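You operate a simulated robot arm through the tools that you are given. There is no shell and no other tool. Be economical: measure what you need, move in short steps, check, and stop when the job is done.

You are at the controls of a simulated two-armed robot. One attempt, no reset.

Task
Take the red test puck labelled "Iron 2.0 mm" from the narrow clear patch of the long bench and put it on the top of the packing bench. Close the door of the damp cabinet. Turn the black dial of the damp cabinet to 04. Put the pack labelled "Soft figs" from the top of the store bench on the top of the steel table at the narrow belt and the pack marked "Green peas" on the side tray of the left separator. Push the green drawer of the store bench shut. Fetch the orange pouch from the wide clear patch of the long bench and stand it on the top shelf of the sample rack. Put the green carton labelled "Brown rice" from the narrow clear patch of the long bench on the wide clear patch of the long bench. Any order will do. Set down upright: pack, orange pouch, green carton.

The check looks at the end state, three seconds after you hand in, the way a careful person would. Anything else that was tipped, shoved, dropped, spilled or broken makes it a failure.

Robot
Two 6-joint arms with two-finger grippers on one trunk, on a base that drives. Base frame: it is fixed to the floor where the robot stands at the start and does not move with it; the origin is under the middle of the robot, x ahead of it, y to its left, z up; the surface under the hand at the start is at about z = 0.8. Units: m, degrees, N and s.
The left shoulder is at the start at [0.03, 0.178, 0.963], the right one opposite. With the tool pointing down near the work surface each hand reaches from about 0.42 to 0.84 m from the robot's upright axis, wherever it stands, measured 20 degrees to its own side. Places, roughly: black dial of the damp cabinet [-3.3, -4.1, 1.3]; brown pack, green sample pack, purple pack, red pa [-2.75, -4.25, 0.75]; door of the damp cabinet [-3.5, -4, 0.8]; green carton [0.5, -0.25, 0.75]; green drawer of the store bench [-2.2, -4.1, 0.7]; orange pouch [0.5, -1.75, 0.75]; red test puck [0.5, -0.5, 0.75]; side tray of the left separator (19x20 cm) [-4.96, -0.04, 0.66]; top of the packing bench [0.7, 4.5, 0.8]; top of the steel table at the narrow belt [-7.3, -3, 0.8]; top shelf of the sample rack [-1.5, -4.4, 1.2]; wide clear patch of the long bench [0.7, -1.9, 0.8]. Payload 2.54 kg a hand.
The tool frame of a hand sits at the grasp point between the pads (the TCP): z along the fingers, y along the line on which they close. The tips reach 0.03 m beyond it. The gripper opens to 0.116 m. The gripper's body begins 0.095 m behind the TCP.
Orientation is that of the tool frame in the base frame, as [roll, pitch, yaw] about the fixed x, y, z axes, in that order (R = Rz(yaw) Ry(pitch) Rx(roll)). With the fingers straight down and closing along the base's y, the tool's x points along the base's -x, its y along +y and its z along -z.

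Tools
- The arms move only by the tool step_arm. It takes "left_plan", "right_plan" or both (then of equal length, played together; a hand with none holds still); each is a list of rows, each a list of 7 numbers: the shift along the base's x, y, z in m, then the turn, a rotation vector about the base's x, y, z in degrees, then the closure, from 0 (fully open) to 1 (shut). In form: [[x, y, z, ax, ay, az, claw], ...]. A call has 1 to 8 rows; each row shifts and turns the commanded pose from where the row before left it. Rows are played at 5 a second. More than 0.05 m and 8.6 degrees between two rows, or a gripper value outside its range, and nothing of the call is played. Where a pose cannot be reached the arm comes as near as it can. A force on the tool above 40 N (or 10 N above the force at the start of the call, whichever is more), or a blocked arm, ends the call early, and 0.2 s more pass. Each finger travels about 0.153 m/s and halts on what it meets, pressing with about 21 N; the grip force reading is that of the motor and also rises with nothing between the fingers. The clock runs only during rows and for 0.2 s after the last one: add rows that do not move to give the fingers time. The reply holds the time, the measured pose of the TCP, the force on the tool along the base axes, the opening and the grip force, in the units named above and with some noise, with the torque about the TCP (base axes, N m) and any sound that the robot's microphone picked up.
- Cameras (640 x 400 px; columns grow to the right, rows downward): "scene" is now at [0.036, -0.034, 1.6814]; the picture's right is [-0.47, -0.88, 0.00], its down [-0.70, 0.37, -0.61] and it looks along [0.54, -0.29, -0.79] (base axes); focal length 261 px, centre (320, 200). "left" rides on the left gripper at [0.069, 0.015, -0.122] in its tool frame; the picture's right is [-0.21, 0.98, 0.00], its down [-0.83, -0.18, -0.53] and it looks along [-0.52, -0.11, 0.85] (tool axes); focal length 251 px, centre (320, 200). "right" rides on the right gripper at [0.069, -0.015, -0.122] in its tool frame; the picture's right is [0.21, 0.98, 0.00], its down [-0.83, 0.18, -0.53] and it looks along [-0.52, 0.11, 0.85] (tool axes); focal length 251 px, centre (320, 200). There is no depth. A picture from a camera that has moved, and an enlarged one, comes with that camera's place and axes in the base frame and with its lens.
- grab_frame(camera): a new picture of that camera. It takes no simulated time.
- lift_body(by): slides the trunk up (or, below 0, down) by that many m; the arms and the scene camera ride with it, the base frame stays. It gives what a move gives, with no picture.
- drive_base(legs): drives the robot by 1 to 6 legs, each [ahead, left, turn to the left] in m, m and degrees, along the robot's own axes; the way and the turn of a leg run together, so that a leg with both is an arc; at most 1.5 m and 180 degrees a leg. The arms and the cameras ride along, it lands a little off, and it stops where it bumps. It gives what a move gives.
- turn_head(pan, tilt): turns the head with the scene camera to pan (to the left, within 143 degrees either way) and tilt (down, from -29 to 69), counted from straight ahead of the robot. It gives what a move gives.
- enlarge(camera, box): a new picture of the part [left, top, right, bottom] of that camera's present view, enlarged. It takes no simulated time.
- finish_job(): hands the job in; it is judged then, once.

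Work in short steps. Places have to be worked out from the pictures, the camera data and where the tool is seen: move nearer, look again, correct. Check each grasp and each placing, and mend what went wrong. You have 196 turns and 172 pictures in all, those below and enlarged ones among them. Open the grippers and draw the arms clear of the work before you hand the job in, unless the task says otherwise; then end with one line.

The tools are called after "Request:" as name(argument=value, ...) on one line, values as JSON. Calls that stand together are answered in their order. step_arm: Moves the arms, as the interface text tells. Its arguments: {"type":"object","properties":{"left_plan":{"type":"array","items":{"type":"array","items":{"type":"number"}}},"right_plan":{"type":"array","items":{"type":"array","items":{"type":"number"}}}},"required":[]} The other tools are called the same way: lift_body (by) slides the trunk up or down; drive_base (legs) drives the base; turn_head (pan, tilt) turns the head that bears the scene camera; grab_frame (camera) takes a picture; enlarge (camera, box) takes an enlarged picture of a part of a camera's view; finish_job () hands the job in.

At the start:

```text
clock: 0.0
left_ee_pos: [0.4641, -0.0176, 1.061]
left_tcp_rot: [-179.9, -0.1, 179.9]
left_ft_force: [-0.1, -0.4, -0.2]
left_moment: [0.03, 0.01, 0.03]
left_opening: 0.116
left_finger_force: 0.0
right_ee_pos: [0.3426, -0.4353, 1.0868]
right_tcp_rot: [180.0, 0.0, 180.0]
right_ft_force: [-0.1, -0.5, -0.4]
right_moment: [0.01, -0.01, 0.0]
right_opening: 0.1158
right_finger_force: 0.0
trunk travel left (down, up): [-0.175, 0.365]
robot x, y, heading: [0.0018, 0.001, 0.2]
head pan, tilt: [-28.1, 52.2]
```

scene: 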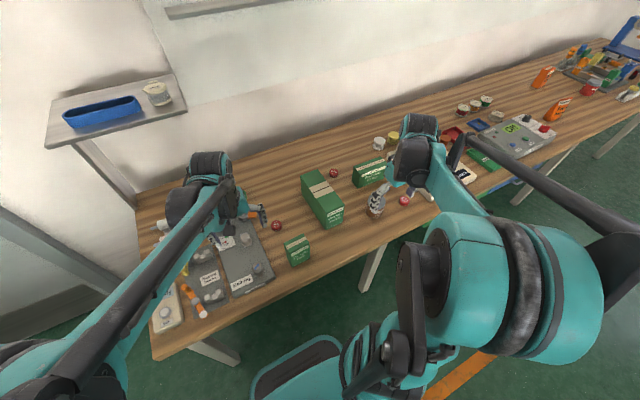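
right: 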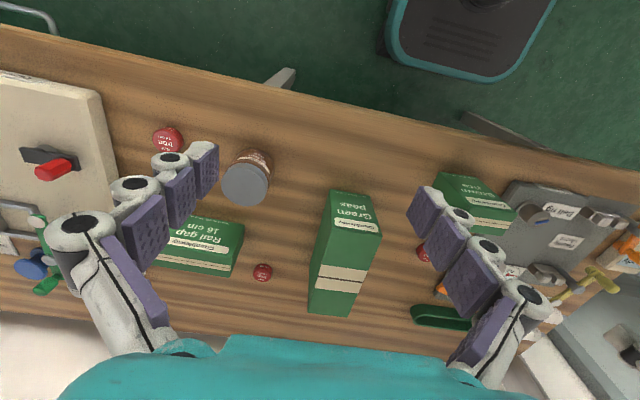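
left: 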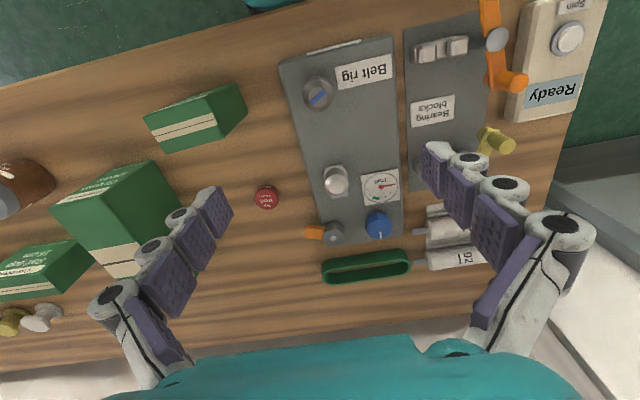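

The narrow patch holds several red pucks and green cartons, so I enlarge the hand views to read the labels.

Request:
enlarge(camera="right", box=[130, 100, 390, 320])

Request:
enlarge(camera="right", box=[380, 150, 640, 340])

Request:
enlarge(camera="left", box=[0, 70, 300, 290])

Request:
enlarge(camera="scene", box=[250, 120, 450, 280])

```text
1.82 times, centred on (260, 210) of right
camera zoom: at [0.2735, -0.4506, 1.2087], right [-0.21, 0.98, 0.0], down [0.83, 0.18, 0.53], along [0.52, 0.11, -0.85], focal length 457 px, centre (429, 182)
```

zoom: 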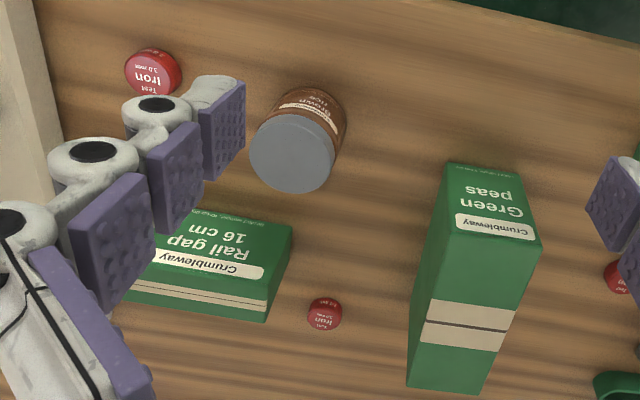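

```text
2.11 times, centred on (510, 245) of right
camera zoom: at [0.2735, -0.4506, 1.2087], right [-0.21, 0.98, 0.0], down [0.83, 0.18, 0.53], along [0.52, 0.11, -0.85], focal length 529 px, centre (-80, 105)
```

zoom: 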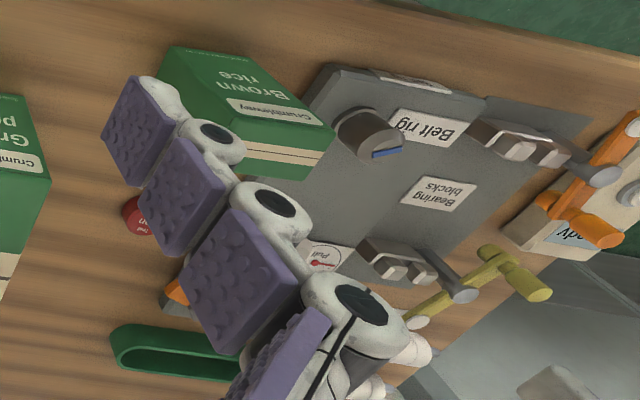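

```text
1.82 times, centred on (150, 180) of left
camera zoom: at [0.3952, -0.0022, 1.1854], right [0.21, 0.98, 0.0], down [0.83, -0.18, 0.53], along [0.52, -0.11, -0.85], focal length 457 px, centre (629, 236)
```

zoom: 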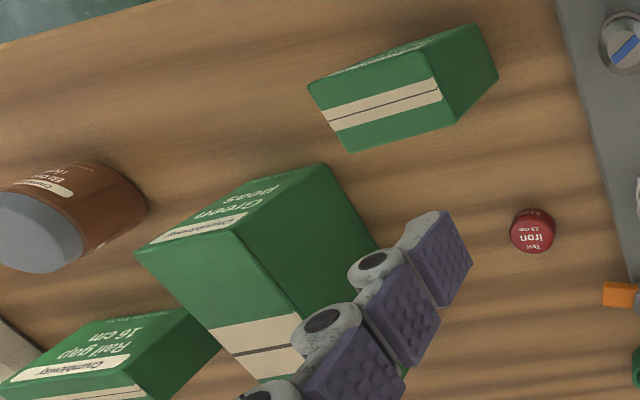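

```text
2.50 times, centred on (350, 200) of scene
camera zoom: at [0.036, -0.034, 1.6814], right [-0.47, -0.88, 0.0], down [-0.7, 0.37, -0.61], along [0.54, -0.29, -0.79], focal length 653 px, centre (245, 200)
```

zoom: 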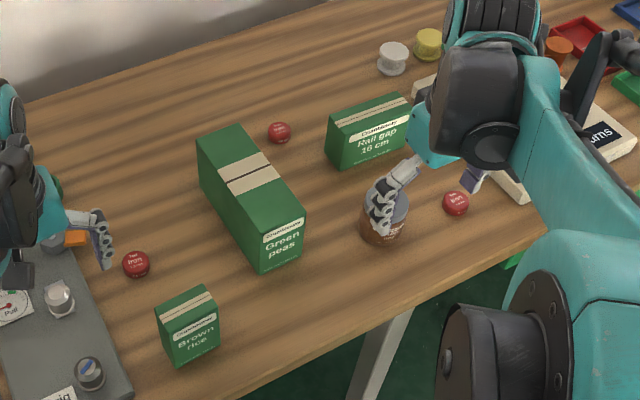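

Three pucks; I zoom harder on each label.

Request:
enlarge(camera="right", box=[245, 255, 285, 290])

Request:
enlarge(camera="right", box=[147, 120, 187, 155])

Request:
enlarge(camera="left", box=[245, 180, 285, 215])

```text
11.43 times, centred on (265, 272) of right
camera zoom: at [0.2735, -0.4506, 1.2087], right [-0.21, 0.98, 0.0], down [0.83, 0.18, 0.53], along [0.52, 0.11, -0.85], focal length 2874 px, centre (949, -629)
```

zoom: 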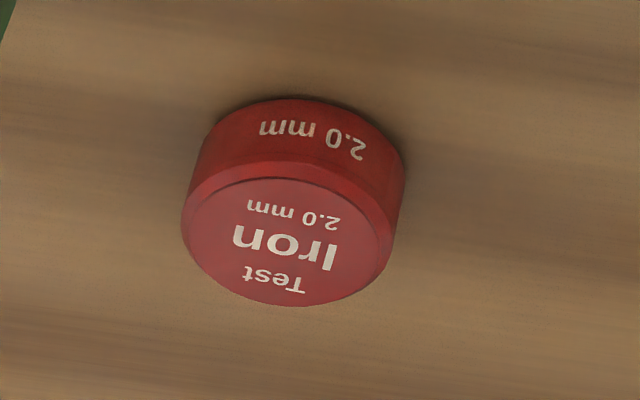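

```text
11.43 times, centred on (167, 138) of right
camera zoom: at [0.2735, -0.4506, 1.2087], right [-0.21, 0.98, 0.0], down [0.83, 0.18, 0.53], along [0.52, 0.11, -0.85], focal length 2874 px, centre (2069, 914)
```

zoom: 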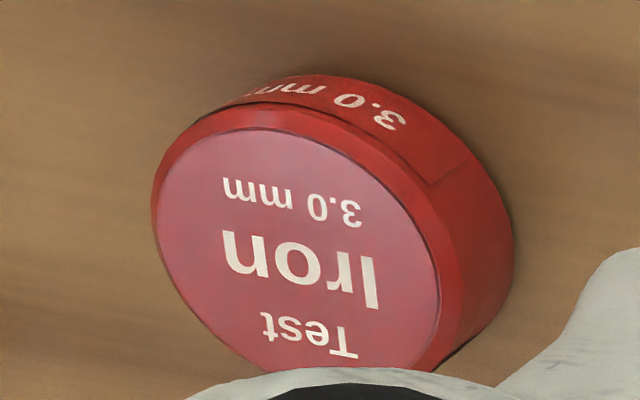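

```text
11.43 times, centred on (265, 198) of left
camera zoom: at [0.3952, -0.0022, 1.1854], right [0.21, 0.98, 0.0], down [0.83, -0.18, 0.53], along [0.52, -0.11, -0.85], focal length 2874 px, centre (949, 229)
```

zoom: 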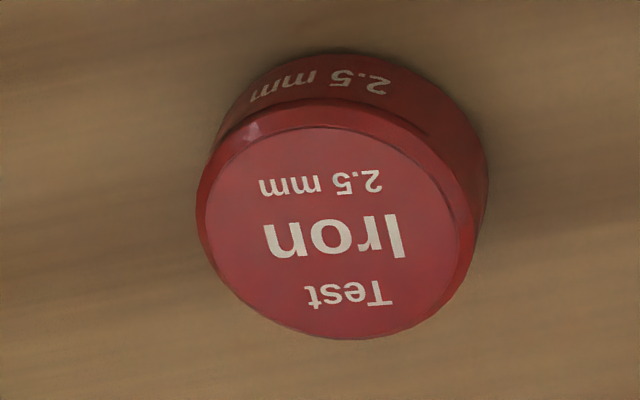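

The puck "Iron 2.0 mm" is the middle one, at about (0.755, -0.49); the "Brown rice" carton is near (0.45, -0.16). I strafe right so both are in reach.

Request:
drive_base(legs=[[0, -0.3, 0]])

Request:
turn_head(pan=0, tilt=50)

Request:
grab_frame(camera="scene")

Request:
grab_frame(camera="left")

Request:
grab_frame(camera="right")

```text
clock: 2.0
left_ee_pos: [0.4638, -0.3178, 1.062]
left_tcp_rot: [179.9, 0.0, 179.9]
left_ft_force: [0.1, -0.9, 0.5]
left_moment: [0.03, 0.02, 0.01]
left_opening: 0.1159
left_finger_force: 0.1
right_ee_pos: [0.3433, -0.7359, 1.0863]
right_tcp_rot: [179.9, 0.0, -180.0]
right_ft_force: [1.0, -0.5, -0.1]
right_moment: [0.07, -0.04, 0.02]
right_opening: 0.116
right_finger_force: 0.1
trunk travel left (down, up): [-0.175, 0.365]
robot x, y, heading: [0.0004, -0.2975, -0.1]
head pan, tilt: [-28.1, 52.2]
```

```text
clock: 3.0
left_ee_pos: [0.4625, -0.3171, 1.0635]
left_tcp_rot: [180.0, 0.0, 180.0]
left_ft_force: [-0.4, 0.2, 0.6]
left_moment: [0.03, -0.01, -0.02]
left_opening: 0.1158
left_finger_force: 0.1
right_ee_pos: [0.3428, -0.7351, 1.0862]
right_tcp_rot: [180.0, 0.0, 180.0]
right_ft_force: [-0.2, -0.4, 0.1]
right_moment: [0.05, 0.0, -0.03]
right_opening: 0.116
right_finger_force: 0.0
trunk travel left (down, up): [-0.175, 0.365]
robot x, y, heading: [0.0005, -0.298, -0.1]
head pan, tilt: [0.0, 50.0]
```

```text
161 pictures are left
camera scene: at [0.0469, -0.2984, 1.6843], right [0.0, -1.0, 0.0], down [-0.77, 0.0, -0.64], along [0.64, 0.0, -0.77], focal length 261 px, centre (320, 200)
```

scene: 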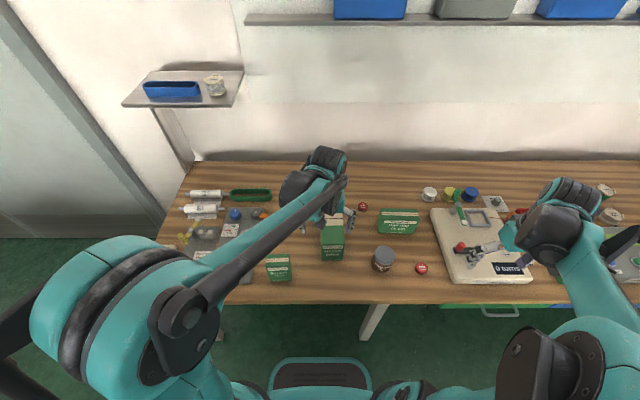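

```text
160 pictures are left
camera left: at [0.3952, -0.3018, 1.1854], right [0.21, 0.98, 0.0], down [0.83, -0.18, 0.53], along [0.52, -0.11, -0.85], focal length 251 px, centre (320, 200)
```

left: 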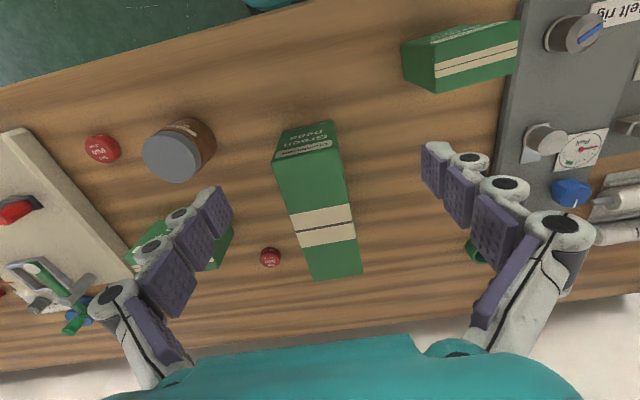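

```text
159 pictures are left
camera right: at [0.2734, -0.7501, 1.2086], right [-0.21, 0.98, 0.0], down [0.83, 0.18, 0.53], along [0.52, 0.11, -0.85], focal length 251 px, centre (320, 200)
```

right: 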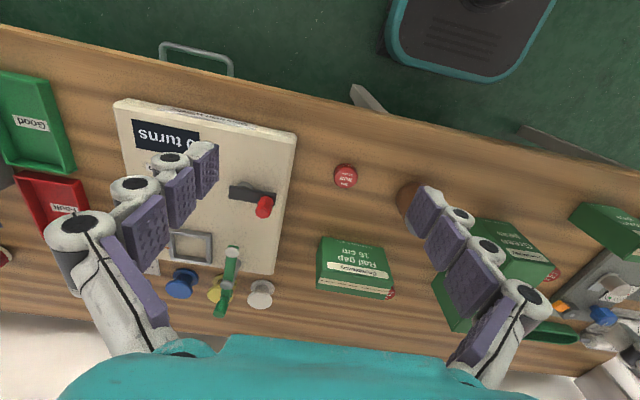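

Puck computed from two cameras at (0.742, -0.482). I zoom on the carton to get its pose and size.

Request:
enlarge(camera="scene", box=[248, 240, 328, 290])

Request:
enlarge(camera="left", box=[390, 10, 534, 100])

```text
8.00 times, centred on (288, 265) of scene
camera zoom: at [0.0469, -0.2984, 1.6843], right [0.0, -1.0, 0.0], down [-0.77, 0.0, -0.64], along [0.64, 0.0, -0.77], focal length 2091 px, centre (576, -320)
```

zoom: 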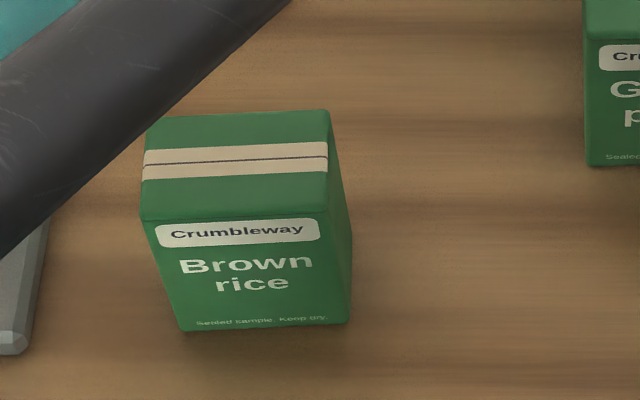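

```text
4.44 times, centred on (462, 55) of left
camera zoom: at [0.3952, -0.3018, 1.1854], right [0.21, 0.98, 0.0], down [0.83, -0.18, 0.53], along [0.52, -0.11, -0.85], focal length 1118 px, centre (-311, 844)
```

zoom: 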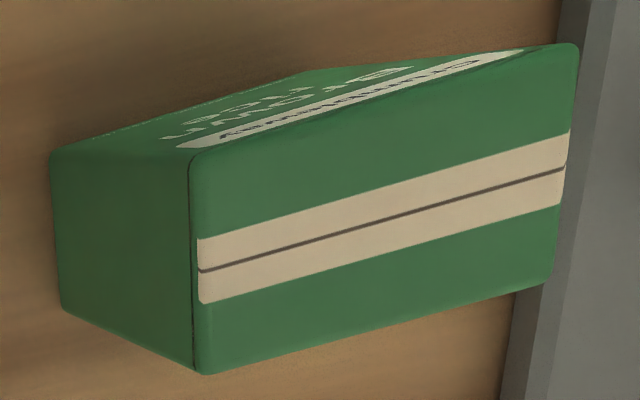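

Carton: centre about (0.445, -0.161), 0.047×0.074×0.11, top z≈0.895, square to the axes. I bring left hand over the carton and right hand toward the puck.

Request:
step_arm(left_plan=[[0, 0.04, 0, 0, 0, 0, 0], [-0.005, 0.04, 0, 0, 0, 0, 0], [-0.005, 0.04, 0, 0, 0, 0, 0], [-0.007, 0.036, 0, 0, 0, 0, 0], [0, 0, -0.03, 0, 0, 0, 0], [0, 0, -0.03, 0, 0, 0, 0], [0, 0, -0.03, 0, 0, 0, 0], [0, 0, 0, 0, 0, 0, 0]], right_plan=[[0.04, 0.026, 0, 0, 0, 0, 0], [0.04, 0.026, 0, 0, 0, 0, 0], [0.04, 0.026, 0, 0, 0, 0, 0], [0.04, 0.026, 0, 0, 0, 0, 0], [0.04, 0.026, 0, 0, 0, 0, 0], [0.04, 0.026, 0, 0, 0, 0, 0], [0.04, 0.026, 0, 0, 0, 0, 0], [0.04, 0.026, 0, 0, 0, 0, 0]])

Request:
grab_frame(camera="left")

Request:
grab_frame(camera="right")

```text
clock: 4.8
left_ee_pos: [0.4481, -0.1602, 0.971]
left_tcp_rot: [180.0, 0.0, 179.9]
left_ft_force: [0.2, 0.5, -0.8]
left_moment: [-0.04, 0.07, -0.01]
left_opening: 0.1159
left_finger_force: 0.2
right_ee_pos: [0.6649, -0.5264, 1.0855]
right_tcp_rot: [-180.0, 0.0, -179.9]
right_ft_force: [0.2, 0.0, 0.1]
right_moment: [-0.02, -0.01, -0.02]
right_opening: 0.1162
right_finger_force: 0.1
trunk travel left (down, up): [-0.175, 0.365]
robot x, y, heading: [0.0015, -0.2969, 0.2]
head pan, tilt: [0.0, 50.0]
```

```text
156 pictures are left
camera left: at [0.3792, -0.1441, 1.0947], right [0.21, 0.98, 0.0], down [0.83, -0.18, 0.53], along [0.52, -0.12, -0.85], focal length 251 px, centre (320, 200)
```

left: 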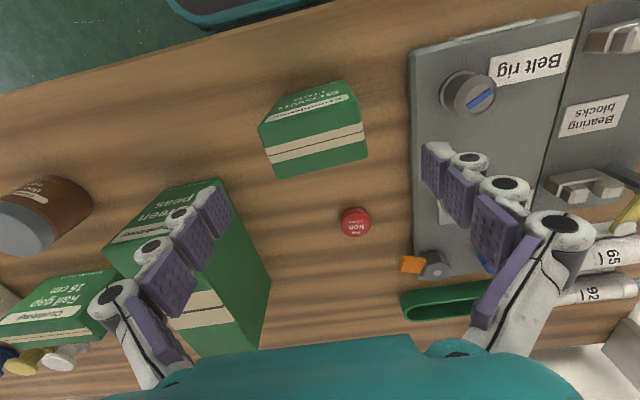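

```text
155 pictures are left
camera right: at [0.5955, -0.5411, 1.2072], right [-0.21, 0.98, 0.0], down [0.83, 0.18, 0.53], along [0.52, 0.11, -0.85], focal length 251 px, centre (320, 200)
```

right: 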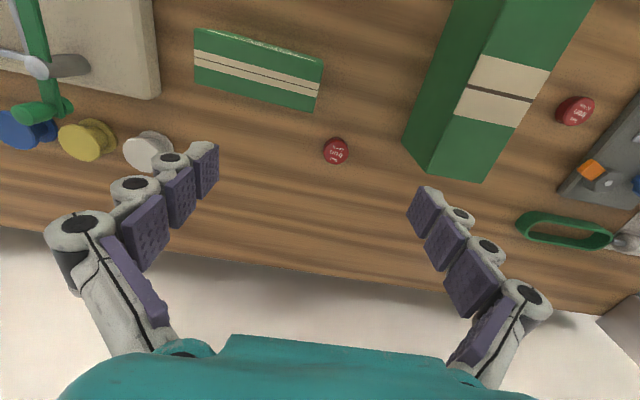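

Both targets confirmed (carton under left hand; puck at (0.740, -0.483)). Lower left and close on carton; right moves over puck and down.

Request:
step_arm(left_plan=[[-0.003, 0, -0.04, 0, 0, 0, 0], [0, 0, -0.04, 0, 0, 0, 0], [0, 0, -0.038, 0, 0, 0, 0], [0, 0, 0, 0, 0, 0, 0], [0, 0, 0, 0, 0, 0, 0.5], [0, 0, 0, 0, 0, 0, 1], [0, 0, 0, 0, 0, 0, 1], [0, 0, 0, 0, 0, 0, 1]], right_plan=[[0.038, 0.022, 0, 0, 0, 0, 0.3], [0.037, 0.021, 0, 0, 0, 0, 0.3], [0, 0, -0.042, 0, 0, 0, 0.3], [0, 0, -0.042, 0, 0, 0, 0.3], [0, 0, -0.042, 0, 0, 0, 0.3], [0, 0, -0.042, 0, 0, 0, 0.3], [0, 0, -0.042, 0, 0, 0, 0.3], [0, 0, -0.04, 0, 0, 0, 0.3]])

Request:
grab_frame(camera="right")

Request:
grab_frame(camera="left")

```text
clock: 6.6
left_ee_pos: [0.4447, -0.1597, 0.8552]
left_tcp_rot: [-179.9, 0.1, -180.0]
left_ft_force: [-1.1, 0.1, 2.9]
left_moment: [0.13, 0.1, 0.06]
left_opening: 0.0744
left_finger_force: 20.8
right_ee_pos: [0.7371, -0.4834, 0.8356]
right_tcp_rot: [-180.0, 0.0, 180.0]
right_ft_force: [0.4, 0.0, -0.1]
right_moment: [0.03, 0.02, 0.02]
right_opening: 0.0811
right_finger_force: 0.1
trunk travel left (down, up): [-0.175, 0.365]
robot x, y, heading: [0.0039, -0.2975, 0.1]
head pan, tilt: [0.0, 50.0]
```

```text
154 pictures are left
camera right: at [0.6687, -0.4986, 0.958], right [-0.21, 0.98, 0.0], down [0.83, 0.18, 0.53], along [0.52, 0.11, -0.85], focal length 251 px, centre (320, 200)
```

right: 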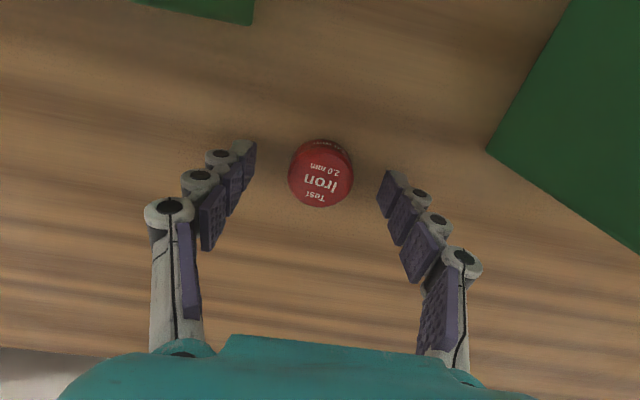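

```text
153 pictures are left
camera left: at [0.3753, -0.1446, 0.9773], right [0.21, 0.98, 0.0], down [0.83, -0.18, 0.53], along [0.52, -0.11, -0.85], focal length 251 px, centre (320, 200)
```

left: 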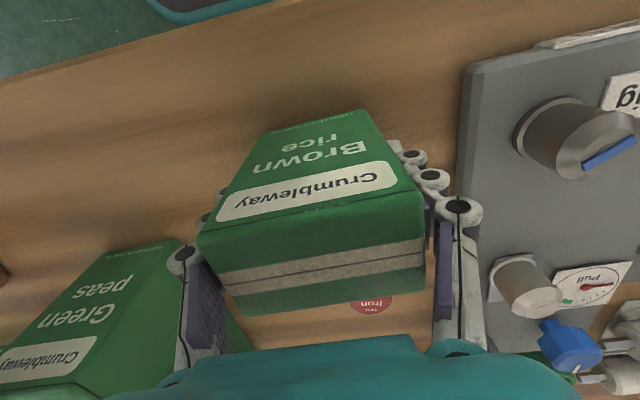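

Carton gripped (0.074). Puck centre (0.743, -0.483): nudge right forward, lower to just above bench and close; lift the carton.

Request:
step_arm(left_plan=[[0, 0, 0.01, 0, 0, 0, 1], [0, 0, 0.02, 0, 0, 0, 1], [0, 0, 0.04, 0, 0, 0, 1], [0, 0, 0.04, 0, 0, 0, 1], [0, 0, 0.04, 0, 0, 0, 1], [0, 0, 0.02, 0, 0, 0, 1], [0, 0, 0, 0, 0, 0, 1]], right_plan=[[0.006, 0, -0.007, 0, 0, 0, 0.3], [0, 0, -0.007, 0, 0, 0, 0.3], [0, 0, 0, 0, 0, 0, 0.3], [0, 0, 0, 0, 0, 0, 0.6], [0, 0, 0, 0, 0, 0, 1], [0, 0, 0, 0, 0, 0, 1], [0, 0, 0, 0, 0, 0, 1]])

Request:
grab_frame(camera="right")

```text
clock: 7.6
left_ee_pos: [0.4418, -0.16, 0.9579]
left_tcp_rot: [-180.0, 0.3, -180.0]
left_ft_force: [0.5, -0.3, -2.0]
left_moment: [0.04, 0.03, 0.01]
left_opening: 0.0744
left_finger_force: 21.0
right_ee_pos: [0.7414, -0.4814, 0.8294]
right_tcp_rot: [179.9, 0.0, -180.0]
right_ft_force: [-11.9, 1.6, 38.9]
right_moment: [-0.19, 0.39, -0.01]
right_opening: 0.0398
right_finger_force: 45.0
trunk travel left (down, up): [-0.175, 0.365]
robot x, y, heading: [0.0018, -0.3006, -0.0]
head pan, tilt: [0.0, 50.0]
stopped in row 5 (right hand): the force on the tool passed its limit at 72 N (the readings are from after the stop); the commanded pose is now the measured one
```

```text
152 pictures are left
camera right: at [0.6722, -0.4971, 0.9515], right [-0.22, 0.98, 0.0], down [0.83, 0.18, 0.53], along [0.52, 0.12, -0.85], focal length 251 px, centre (320, 200)
```

right: 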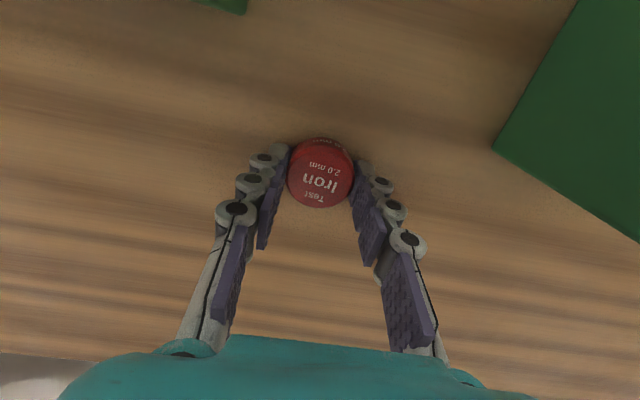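

The tips touch the bench (so bench z≈0.80) and the puck is held at 0.040. Lift right hand and check.

Request:
step_arm(right_plan=[[0, 0, 0.01, 0, 0, 0, 1], [0, 0, 0.03, 0, 0, 0, 1], [0, 0, 0.04, 0, 0, 0, 1], [0, 0, 0.04, 0, 0, 0, 1], [0, 0, 0.04, 0, 0, 0, 1], [-0.03, 0, 0.04, 0, 0, 0, 1], [-0.04, 0, 0.03, 0, 0, 0, 1], [-0.05, 0, 0, 0, 0, 0, 1]], left_plan=[[0, 0, 0.02, 0, 0, 0, 1], [0, 0, 0.03, 0, 0, 0, 1], [0, 0, 0.03, 0, 0, 0, 1], [0, 0, 0.03, 0, 0, 0, 1], [0, 0, 0, 0, 0, 0, 1], [0, 0, 0, 0, 0, 0, 1], [0, 0, 0, 0, 0, 0, 1], [0, 0, 0, 0, 0, 0, 1]])

Request:
grab_frame(camera="right")

Request:
turn_head(pan=75, tilt=20)

Request:
grab_frame(camera="scene")

```text
clock: 9.4
left_ee_pos: [0.4436, -0.1607, 1.0685]
left_tcp_rot: [180.0, 0.2, -180.0]
left_ft_force: [-1.0, 0.8, -1.3]
left_moment: [0.01, -0.05, 0.05]
left_opening: 0.0747
left_finger_force: 21.0
right_ee_pos: [0.6217, -0.4819, 1.0551]
right_tcp_rot: [179.9, 0.1, 179.9]
right_ft_force: [-0.8, -0.4, -0.5]
right_moment: [-0.03, -0.04, 0.01]
right_opening: 0.0
right_finger_force: 21.4
trunk travel left (down, up): [-0.175, 0.365]
robot x, y, heading: [0.0004, -0.2999, 0.2]
head pan, tilt: [0.0, 50.0]
```

```text
151 pictures are left
camera right: at [0.5527, -0.4977, 1.1766], right [-0.22, 0.98, 0.0], down [0.82, 0.18, 0.54], along [0.52, 0.12, -0.84], focal length 251 px, centre (320, 200)
```

right: 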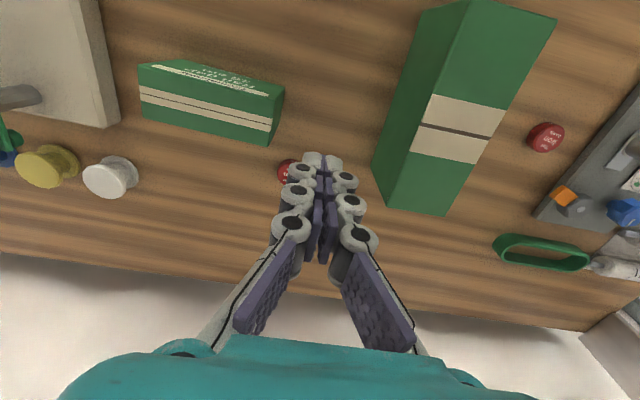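

```text
clock: 10.8
left_ee_pos: [0.4458, -0.161, 1.068]
left_tcp_rot: [180.0, 0.0, 180.0]
left_ft_force: [-0.4, 0.1, -1.5]
left_moment: [0.0, -0.03, 0.01]
left_opening: 0.0744
left_finger_force: 21.4
right_ee_pos: [0.6242, -0.4827, 1.0548]
right_tcp_rot: [179.9, 0.0, -180.0]
right_ft_force: [-0.6, -0.6, 0.0]
right_moment: [-0.03, -0.02, -0.02]
right_opening: 0.0001
right_finger_force: 21.4
trunk travel left (down, up): [-0.175, 0.365]
robot x, y, heading: [-0.0039, -0.3002, -0.0]
head pan, tilt: [75.0, 20.0]
```

```text
150 pictures are left
camera scene: at [-0.0054, -0.208, 1.7298], right [0.97, -0.26, 0.0], down [-0.09, -0.33, -0.94], along [0.24, 0.91, -0.34], focal length 261 px, centre (320, 200)
```

scene: 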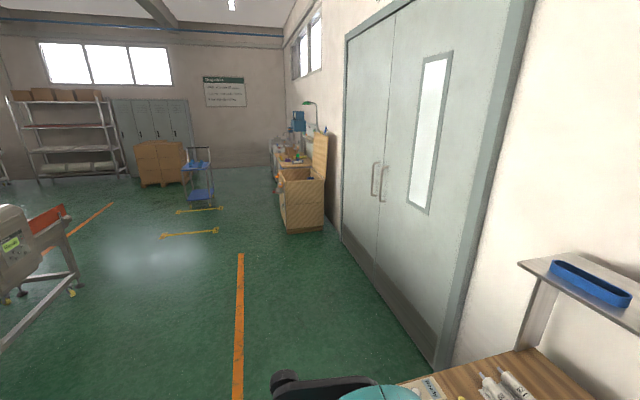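

The puck slipped: the bench is at 0.80, so it was really ~1.3 cm nearer and I gripped off-centre. I go back for it, opening and hovering to look again.

Request:
step_arm(right_plan=[[0.04, -0.01, 0, 0, 0, 0, 0.3], [0.04, -0.01, 0, 0, 0, 0, 0.3], [0.025, -0.008, -0.03, 0, 0, 0, 0.3], [0, 0, -0.04, 0, 0, 0, 0.3], [0, 0, -0.04, 0, 0, 0, 0.3], [0, 0, -0.04, 0, 0, 0, 0.3], [0, 0, 0, 0, 0, 0, 0.3]])

Request:
grab_frame(camera="right")

```text
clock: 12.4
left_ee_pos: [0.4445, -0.1608, 1.067]
left_tcp_rot: [179.9, 0.1, -180.0]
left_ft_force: [0.3, 1.2, -1.6]
left_moment: [0.0, -0.03, -0.03]
left_opening: 0.0743
left_finger_force: 20.9
right_ee_pos: [0.729, -0.5108, 0.9047]
right_tcp_rot: [179.9, 0.0, 179.9]
right_ft_force: [-0.7, -0.1, 0.3]
right_moment: [0.03, -0.02, -0.02]
right_opening: 0.0813
right_finger_force: 0.0
trunk travel left (down, up): [-0.175, 0.365]
robot x, y, heading: [-0.0011, -0.2992, -0.1]
head pan, tilt: [75.0, 20.0]
```

```text
149 pictures are left
camera right: at [0.66, -0.5265, 1.0266], right [-0.21, 0.98, 0.0], down [0.83, 0.18, 0.53], along [0.52, 0.12, -0.84], focal length 251 px, centre (320, 200)
```

right: 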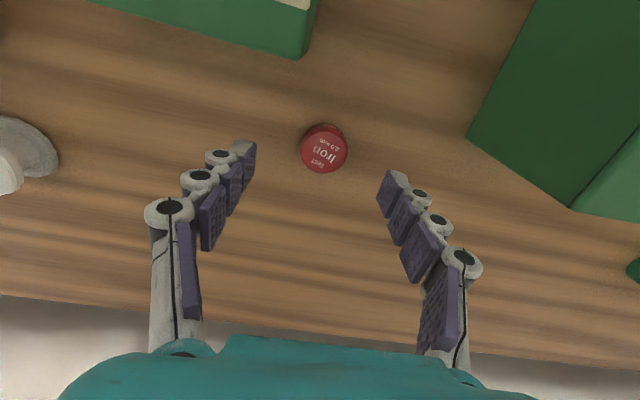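

Puck at (0.734, -0.506). Lower to TCP z≈0.834 and close gently.

Request:
step_arm(right_plan=[[0.005, 0.005, -0.03, 0, 0, 0, 0.3], [0, 0, -0.03, 0, 0, 0, 0.3], [0, 0, -0.011, 0, 0, 0, 0.3], [0, 0, 0, 0, 0, 0, 0.3], [0, 0, 0, 0, 0, 0, 0.5], [0, 0, 0, 0, 0, 0, 0.7], [0, 0, 0, 0, 0, 0, 1], [0, 0, 0, 0, 0, 0, 1]])

Request:
grab_frame(camera="right")

```text
clock: 14.2
left_ee_pos: [0.4453, -0.1604, 1.0667]
left_tcp_rot: [-180.0, 0.0, 180.0]
left_ft_force: [-0.6, 0.3, -1.9]
left_moment: [0.02, -0.02, 0.01]
left_opening: 0.0745
left_finger_force: 21.8
right_ee_pos: [0.735, -0.5056, 0.8343]
right_tcp_rot: [180.0, -0.1, 180.0]
right_ft_force: [0.0, -0.3, 1.0]
right_moment: [0.0, 0.02, -0.03]
right_opening: 0.0401
right_finger_force: 20.6
trunk travel left (down, up): [-0.175, 0.365]
robot x, y, heading: [-0.0069, -0.2975, 0.1]
head pan, tilt: [75.0, 20.0]
```

```text
148 pictures are left
camera right: at [0.6655, -0.5209, 0.956], right [-0.21, 0.98, 0.0], down [0.83, 0.18, 0.53], along [0.52, 0.12, -0.85], focal length 251 px, centre (320, 200)
```

right: 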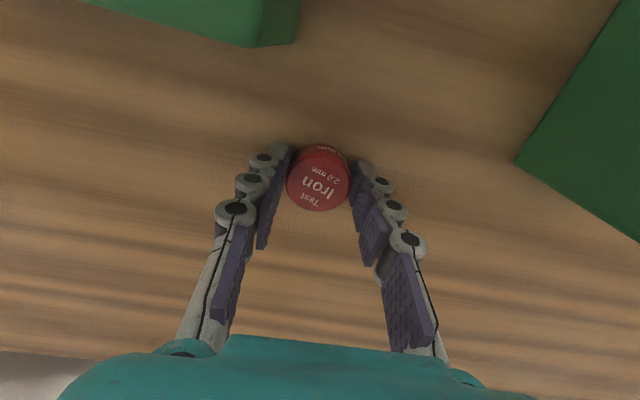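

Contact is centred now. Lift slowly.

Request:
step_arm(right_plan=[[0, 0, 0.005, 0, 0, 0, 1], [0, 0, 0.01, 0, 0, 0, 1], [0, 0, 0.02, 0, 0, 0, 1], [0, 0, 0.03, 0, 0, 0, 1], [0, 0, 0.04, 0, 0, 0, 1], [0, 0, 0.04, 0, 0, 0, 1], [0, 0, 0.04, 0, 0, 0, 1], [-0.02, 0, 0.04, 0, 0, 0, 1]])

Request:
grab_frame(camera="right")

```text
clock: 16.1
left_ee_pos: [0.4438, -0.161, 1.0672]
left_tcp_rot: [179.9, 0.1, -180.0]
left_ft_force: [0.3, 0.0, -1.0]
left_moment: [0.0, -0.08, 0.02]
left_opening: 0.0745
left_finger_force: 20.9
right_ee_pos: [0.7138, -0.5052, 1.0606]
right_tcp_rot: [180.0, 0.2, -180.0]
right_ft_force: [0.1, 0.0, 0.3]
right_moment: [-0.02, -0.05, -0.02]
right_opening: 0.0402
right_finger_force: 21.5
trunk travel left (down, up): [-0.175, 0.365]
robot x, y, heading: [0.0006, -0.3008, 0.0]
head pan, tilt: [75.0, 20.0]
```

```text
147 pictures are left
camera right: at [0.6438, -0.5202, 1.1824], right [-0.22, 0.98, 0.0], down [0.82, 0.18, 0.54], along [0.52, 0.12, -0.84], focal length 251 px, centre (320, 200)
```

right: 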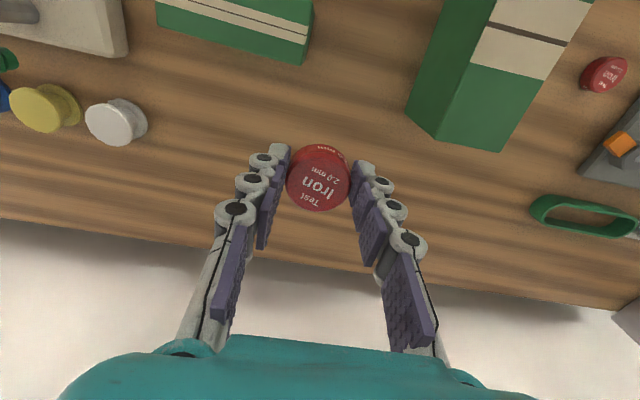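

Puck is held. Before driving I zoom toward the packing bench and the floor objects.

Request:
enlarge(camera="scene", box=[120, 90, 360, 250])

```text
2.50 times, centred on (240, 170) of scene
camera zoom: at [-0.0082, -0.2077, 1.7299], right [0.97, -0.26, 0.0], down [-0.09, -0.33, -0.94], along [0.24, 0.91, -0.34], focal length 653 px, centre (520, 275)
```

zoom: 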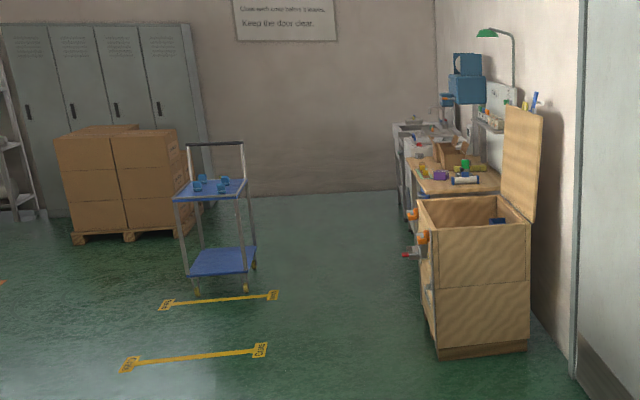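

Floor marks are just tape; the route along x≈-0.45 is free. Back off 0.45 and strafe left 4.4 m.

Request:
drive_base(legs=[[-0.45, 0, 0], [0, 1.5, 0], [0, 1.5, 0], [0, 1.3, 0]])

Request:
turn_head(pan=5, tilt=35)

Request:
grab_frame(camera="scene")

```text
clock: 39.0
left_ee_pos: [0.0457, 4.1357, 1.0676]
left_tcp_rot: [-180.0, 0.0, 179.7]
left_ft_force: [0.2, 0.1, -1.7]
left_moment: [-0.01, -0.02, 0.0]
left_opening: 0.0741
left_finger_force: 20.7
right_ee_pos: [0.3134, 3.7889, 1.06]
right_tcp_rot: [179.9, 0.1, 179.7]
right_ft_force: [0.0, 0.3, -0.8]
right_moment: [0.05, 0.0, 0.04]
right_opening: 0.04
right_finger_force: 21.4
trunk travel left (down, up): [-0.175, 0.365]
robot x, y, heading: [-0.3998, 3.9971, -0.2]
head pan, tilt: [75.0, 20.0]
```

```text
clock: 40.4
left_ee_pos: [0.0445, 4.1352, 1.0663]
left_tcp_rot: [-180.0, 0.0, 179.6]
left_ft_force: [0.7, 0.5, -0.4]
left_moment: [0.0, 0.02, 0.02]
left_opening: 0.0746
left_finger_force: 20.8
right_ee_pos: [0.3132, 3.7892, 1.0587]
right_tcp_rot: [180.0, 0.0, 179.7]
right_ft_force: [0.2, 0.2, -0.7]
right_moment: [0.01, -0.03, -0.01]
right_opening: 0.0399
right_finger_force: 21.3
trunk travel left (down, up): [-0.175, 0.365]
robot x, y, heading: [-0.4011, 3.9982, -0.4]
head pan, tilt: [5.0, 35.0]
```

```text
145 pictures are left
camera scene: at [-0.3419, 4.0072, 1.706], right [0.08, -1.0, 0.0], down [-0.57, -0.05, -0.82], along [0.82, 0.07, -0.57], focal length 261 px, centre (320, 200)
```

scene: 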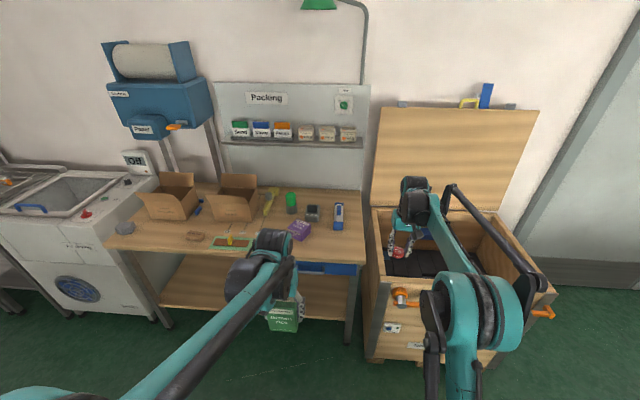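

Packing bench's front right has a free patch around (0.57, 4.06). I move the base left 0.3 and ahead 0.3 to bring the right hand over it.

Request:
drive_base(legs=[[0, 0.3, 0], [0.28, 0, 0]])

Request:
grab_frame(camera="right")

Request:
grab_frame(camera="scene")

```text
clock: 44.0
left_ee_pos: [0.3258, 4.4348, 1.067]
left_tcp_rot: [179.9, 0.0, 179.7]
left_ft_force: [0.1, -0.3, -2.4]
left_moment: [0.0, 0.01, -0.02]
left_opening: 0.0743
left_finger_force: 20.9
right_ee_pos: [0.5933, 4.0891, 1.0586]
right_tcp_rot: [179.9, -0.1, 179.7]
right_ft_force: [0.6, -0.2, -1.1]
right_moment: [-0.01, 0.06, 0.01]
right_opening: 0.0398
right_finger_force: 21.1
trunk travel left (down, up): [-0.175, 0.365]
robot x, y, heading: [-0.1206, 4.2971, -0.2]
head pan, tilt: [5.0, 35.0]
```

```text
144 pictures are left
camera right: at [0.525, 4.0733, 1.1803], right [-0.21, 0.98, 0.0], down [0.83, 0.18, 0.53], along [0.52, 0.11, -0.85], focal length 251 px, centre (320, 200)
```

right: 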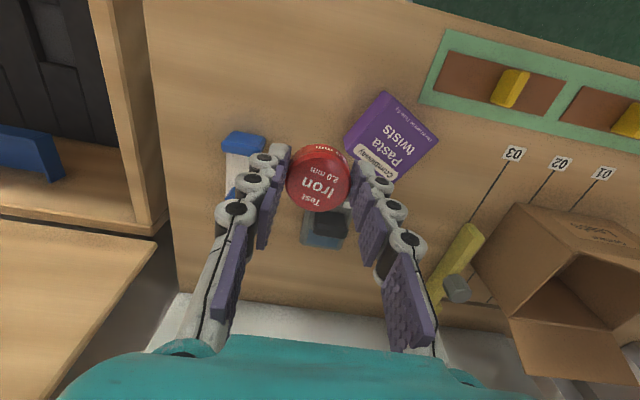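

```text
143 pictures are left
camera scene: at [-0.0609, 4.3067, 1.7059], right [0.08, -1.0, 0.0], down [-0.57, -0.05, -0.82], along [0.82, 0.07, -0.57], focal length 261 px, centre (320, 200)
```

scene: 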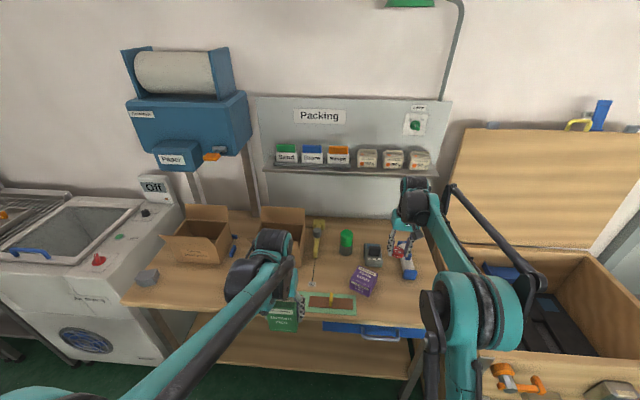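

Free spot at about (0.595, 4.04). Shift 5 cm right and lower to just above the surface.

Request:
step_arm(right_plan=[[0, -0.048, 0, 0, 0, 0, 1], [0, 0, -0.04, 0, 0, 0, 1], [0, 0, -0.04, 0, 0, 0, 1], [0, 0, -0.04, 0, 0, 0, 1], [0, 0, -0.04, 0, 0, 0, 1], [0, 0, -0.03, 0, 0, 0, 1], [0, 0, -0.02, 0, 0, 0, 1], [0, 0, 0, 0, 0, 0, 1]])

Request:
grab_frame(camera="right")

```text
clock: 45.8
left_ee_pos: [0.3249, 4.4349, 1.0669]
left_tcp_rot: [179.9, 0.1, 179.7]
left_ft_force: [0.0, 0.2, -1.4]
left_moment: [-0.01, 0.03, 0.0]
left_opening: 0.0743
left_finger_force: 20.8
right_ee_pos: [0.5922, 4.0395, 0.8522]
right_tcp_rot: [179.9, 0.1, 179.7]
right_ft_force: [3.5, -2.2, 18.8]
right_moment: [-0.02, -0.22, -0.02]
right_opening: 0.04
right_finger_force: 21.3
trunk travel left (down, up): [-0.175, 0.365]
robot x, y, heading: [-0.1191, 4.2972, -0.2]
head pan, tilt: [5.0, 35.0]
```

```text
142 pictures are left
camera right: at [0.5228, 4.025, 0.9724], right [-0.21, 0.98, 0.0], down [0.83, 0.18, 0.54], along [0.52, 0.11, -0.84], focal length 251 px, centre (320, 200)
```

right: 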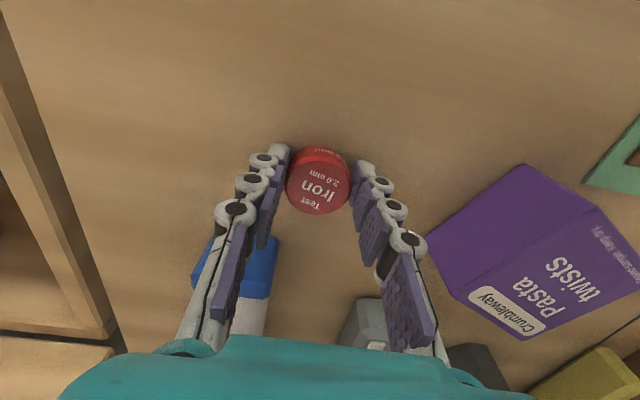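

The puck rests on the surface (19 N up). Release part-way and lift.

Request:
step_arm(right_plan=[[0, 0, 0.001, 0, 0, 0, 0.5], [0, 0, 0, 0, 0, 0, 0.4], [0, 0, 0, 0, 0, 0, 0.4], [0, 0, 0.03, 0, 0, 0, 0.4], [0, 0, 0.04, 0, 0, 0, 0.4], [0, 0, 0.05, 0, 0, 0, 0.4], [0, 0, 0.05, 0, 0, 0, 0], [0, 0, 0.05, 0, 0, 0, 0]])

Request:
grab_frame(camera="right")

```text
clock: 47.6
left_ee_pos: [0.3258, 4.4333, 1.0655]
left_tcp_rot: [-180.0, 0.0, 179.7]
left_ft_force: [-0.2, -0.2, -1.7]
left_moment: [-0.03, -0.01, 0.03]
left_opening: 0.0743
left_finger_force: 21.1
right_ee_pos: [0.5914, 4.0413, 1.071]
right_tcp_rot: [180.0, 0.1, 179.7]
right_ft_force: [-0.3, -0.6, 0.4]
right_moment: [-0.03, -0.04, 0.02]
right_opening: 0.116
right_finger_force: 0.0
trunk travel left (down, up): [-0.175, 0.365]
robot x, y, heading: [-0.1209, 4.2974, -0.3]
head pan, tilt: [5.0, 35.0]
```

```text
141 pictures are left
camera right: at [0.5232, 4.0262, 1.1932], right [-0.21, 0.98, 0.0], down [0.83, 0.18, 0.53], along [0.52, 0.11, -0.84], focal length 251 px, centre (320, 200)
```

right: 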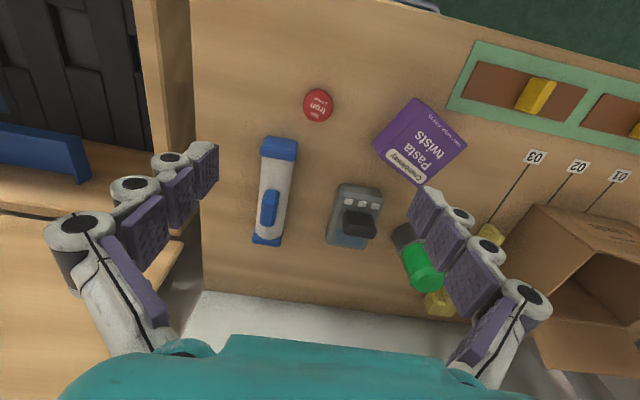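

Puck is placed. Now back off and strafe right to the wide patch with the carton.

Request:
drive_base(legs=[[-0.35, 0, 0], [0, -1.5, 0], [0, -1.5, 0], [0, -1.5, 0], [0, -1.5, 0]])

Request:
turn_head(pan=-5, tilt=38)

Request:
grab_frame(camera="scene")

```text
clock: 49.8
left_ee_pos: [-0.0095, 4.4339, 1.0675]
left_tcp_rot: [179.9, -0.1, 179.5]
left_ft_force: [0.0, -0.3, -0.6]
left_moment: [0.03, 0.04, -0.02]
left_opening: 0.0744
left_finger_force: 20.9
right_ee_pos: [0.2575, 4.0387, 1.071]
right_tcp_rot: [179.9, -0.1, 179.6]
right_ft_force: [-0.3, -0.8, -0.1]
right_moment: [0.0, 0.04, 0.0]
right_opening: 0.1159
right_finger_force: 0.2
trunk travel left (down, up): [-0.175, 0.365]
robot x, y, heading: [-0.457, 4.2976, -0.6]
head pan, tilt: [5.0, 35.0]
stopped in leg 1: the robot was blocked; the commanded pose is now the measured one
```

```text
clock: 50.5
left_ee_pos: [-0.0106, 4.4332, 1.0658]
left_tcp_rot: [-180.0, -0.1, 179.4]
left_ft_force: [0.2, 0.0, -1.4]
left_moment: [0.0, 0.0, 0.01]
left_opening: 0.0745
left_finger_force: 20.7
right_ee_pos: [0.2559, 4.0393, 1.071]
right_tcp_rot: [179.9, 0.1, 179.6]
right_ft_force: [-0.6, -0.8, 0.5]
right_moment: [0.0, -0.04, 0.0]
right_opening: 0.116
right_finger_force: 0.0
trunk travel left (down, up): [-0.175, 0.365]
robot x, y, heading: [-0.4553, 4.3007, -0.4]
head pan, tilt: [-5.0, 38.0]
```

```text
140 pictures are left
camera scene: at [-0.4001, 4.292, 1.7015], right [-0.1, -1.0, 0.0], down [-0.61, 0.06, -0.79], along [0.78, -0.07, -0.62], focal length 261 px, centre (320, 200)
```

scene: 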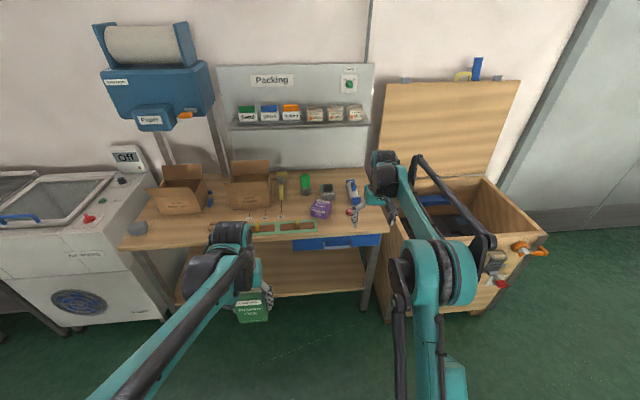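

Something blocked me when backing; look behind (the trolley?).

Request:
turn_head(pan=140, tilt=45)

Request:
grab_frame(camera="scene")

Request:
turn_head(pan=-140, tilt=45)

Request:
grab_frame(camera="scene")

```text
clock: 52.8
left_ee_pos: [-0.0106, 4.4333, 1.0663]
left_tcp_rot: [180.0, 0.0, 179.5]
left_ft_force: [-0.7, -0.6, -1.5]
left_moment: [0.04, -0.01, -0.03]
left_opening: 0.0746
left_finger_force: 20.6
right_ee_pos: [0.2568, 4.0398, 1.0709]
right_tcp_rot: [179.9, 0.0, 179.5]
right_ft_force: [0.0, 0.1, 0.1]
right_moment: [-0.03, 0.0, 0.02]
right_opening: 0.1159
right_finger_force: 0.1
trunk travel left (down, up): [-0.175, 0.365]
robot x, y, heading: [-0.456, 4.3004, -0.8]
head pan, tilt: [140.0, 45.0]
```

```text
139 pictures are left
camera scene: at [-0.5474, 4.353, 1.6912], right [0.65, 0.76, 0.0], down [0.54, -0.46, -0.71], along [-0.54, 0.46, -0.71], focal length 261 px, centre (320, 200)
```

scene: 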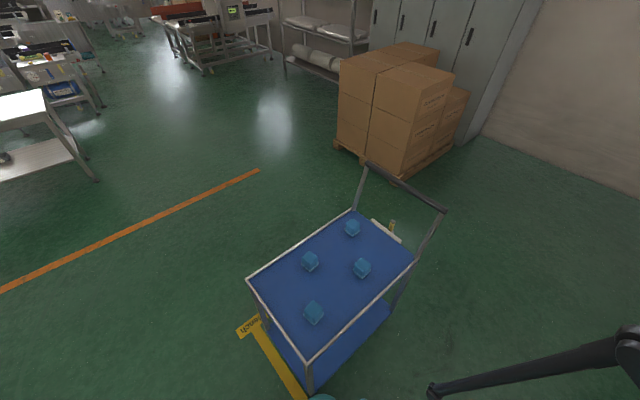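

```text
clock: 56.7
left_ee_pos: [-0.0087, 4.4331, 1.0668]
left_tcp_rot: [-179.8, -0.1, 179.4]
left_ft_force: [-0.2, 0.2, -1.4]
left_moment: [-0.02, 0.04, 0.0]
left_opening: 0.0745
left_finger_force: 21.1
right_ee_pos: [0.2561, 4.0395, 1.0704]
right_tcp_rot: [179.9, 0.0, 179.6]
right_ft_force: [-0.1, 0.0, -0.5]
right_moment: [0.02, 0.01, -0.01]
right_opening: 0.1157
right_finger_force: 0.0
trunk travel left (down, up): [-0.175, 0.365]
robot x, y, heading: [-0.4566, 4.2996, -0.5]
head pan, tilt: [-140.0, 45.0]
```

```text
138 pictures are left
camera scene: at [-0.5483, 4.2484, 1.6912], right [-0.64, 0.77, 0.0], down [0.55, 0.45, -0.71], along [-0.55, -0.45, -0.71], focal length 261 px, centre (320, 200)
```

scene: 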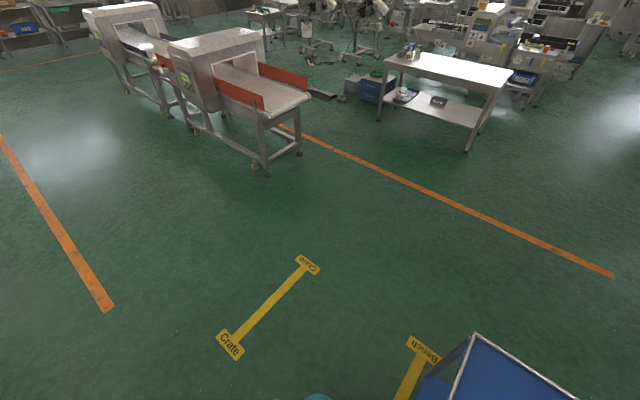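

I touched the trolley's corner. Move off it, strafe right to my earlier vantage, and compare the trolley with the first picture.

Request:
drive_base(legs=[[0.06, 0, 0], [0, -1.5, 0], [0, -1.5, 0], [0, -1.5, 0]])

Request:
turn_head(pan=80, tilt=20)

Request:
enlarge(camera="scene", box=[160, 90, 400, 250])

```text
clock: 78.8
left_ee_pos: [-0.0391, -0.0768, 1.0662]
left_tcp_rot: [180.0, 0.0, 178.7]
left_ft_force: [-0.1, -0.6, -1.4]
left_moment: [0.02, 0.0, -0.01]
left_opening: 0.0743
left_finger_force: 21.2
right_ee_pos: [0.2215, -0.4732, 1.0695]
right_tcp_rot: [179.9, 0.0, 178.8]
right_ft_force: [-0.2, 0.0, 0.3]
right_moment: [0.02, -0.01, 0.03]
right_opening: 0.1158
right_finger_force: 0.0
trunk travel left (down, up): [-0.175, 0.365]
robot x, y, heading: [-0.4861, -0.2023, -1.4]
head pan, tilt: [-140.0, 45.0]
```

```text
clock: 81.9
left_ee_pos: [-0.0393, -0.0767, 1.0671]
left_tcp_rot: [-179.9, 0.1, 178.7]
left_ft_force: [0.4, -0.3, -0.9]
left_moment: [0.01, 0.01, 0.01]
left_opening: 0.0742
left_finger_force: 21.3
right_ee_pos: [0.2214, -0.4735, 1.0703]
right_tcp_rot: [179.8, 0.0, 178.8]
right_ft_force: [-0.4, 0.1, 0.2]
right_moment: [-0.01, 0.03, 0.0]
right_opening: 0.1158
right_finger_force: 0.0
trunk travel left (down, up): [-0.175, 0.365]
robot x, y, heading: [-0.4868, -0.2033, -1.5]
head pan, tilt: [80.0, 20.0]
```

```text
2.50 times, centred on (280, 170) of scene
camera zoom: at [-0.4986, -0.1115, 1.7299], right [0.98, -0.2, 0.0], down [-0.07, -0.34, -0.94], along [0.18, 0.92, -0.34], focal length 653 px, centre (420, 275)
```

zoom: 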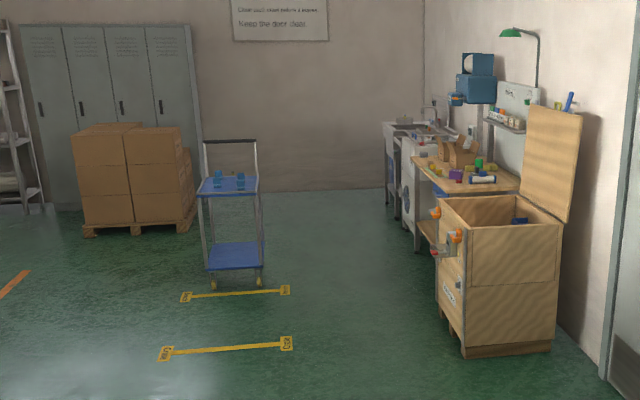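

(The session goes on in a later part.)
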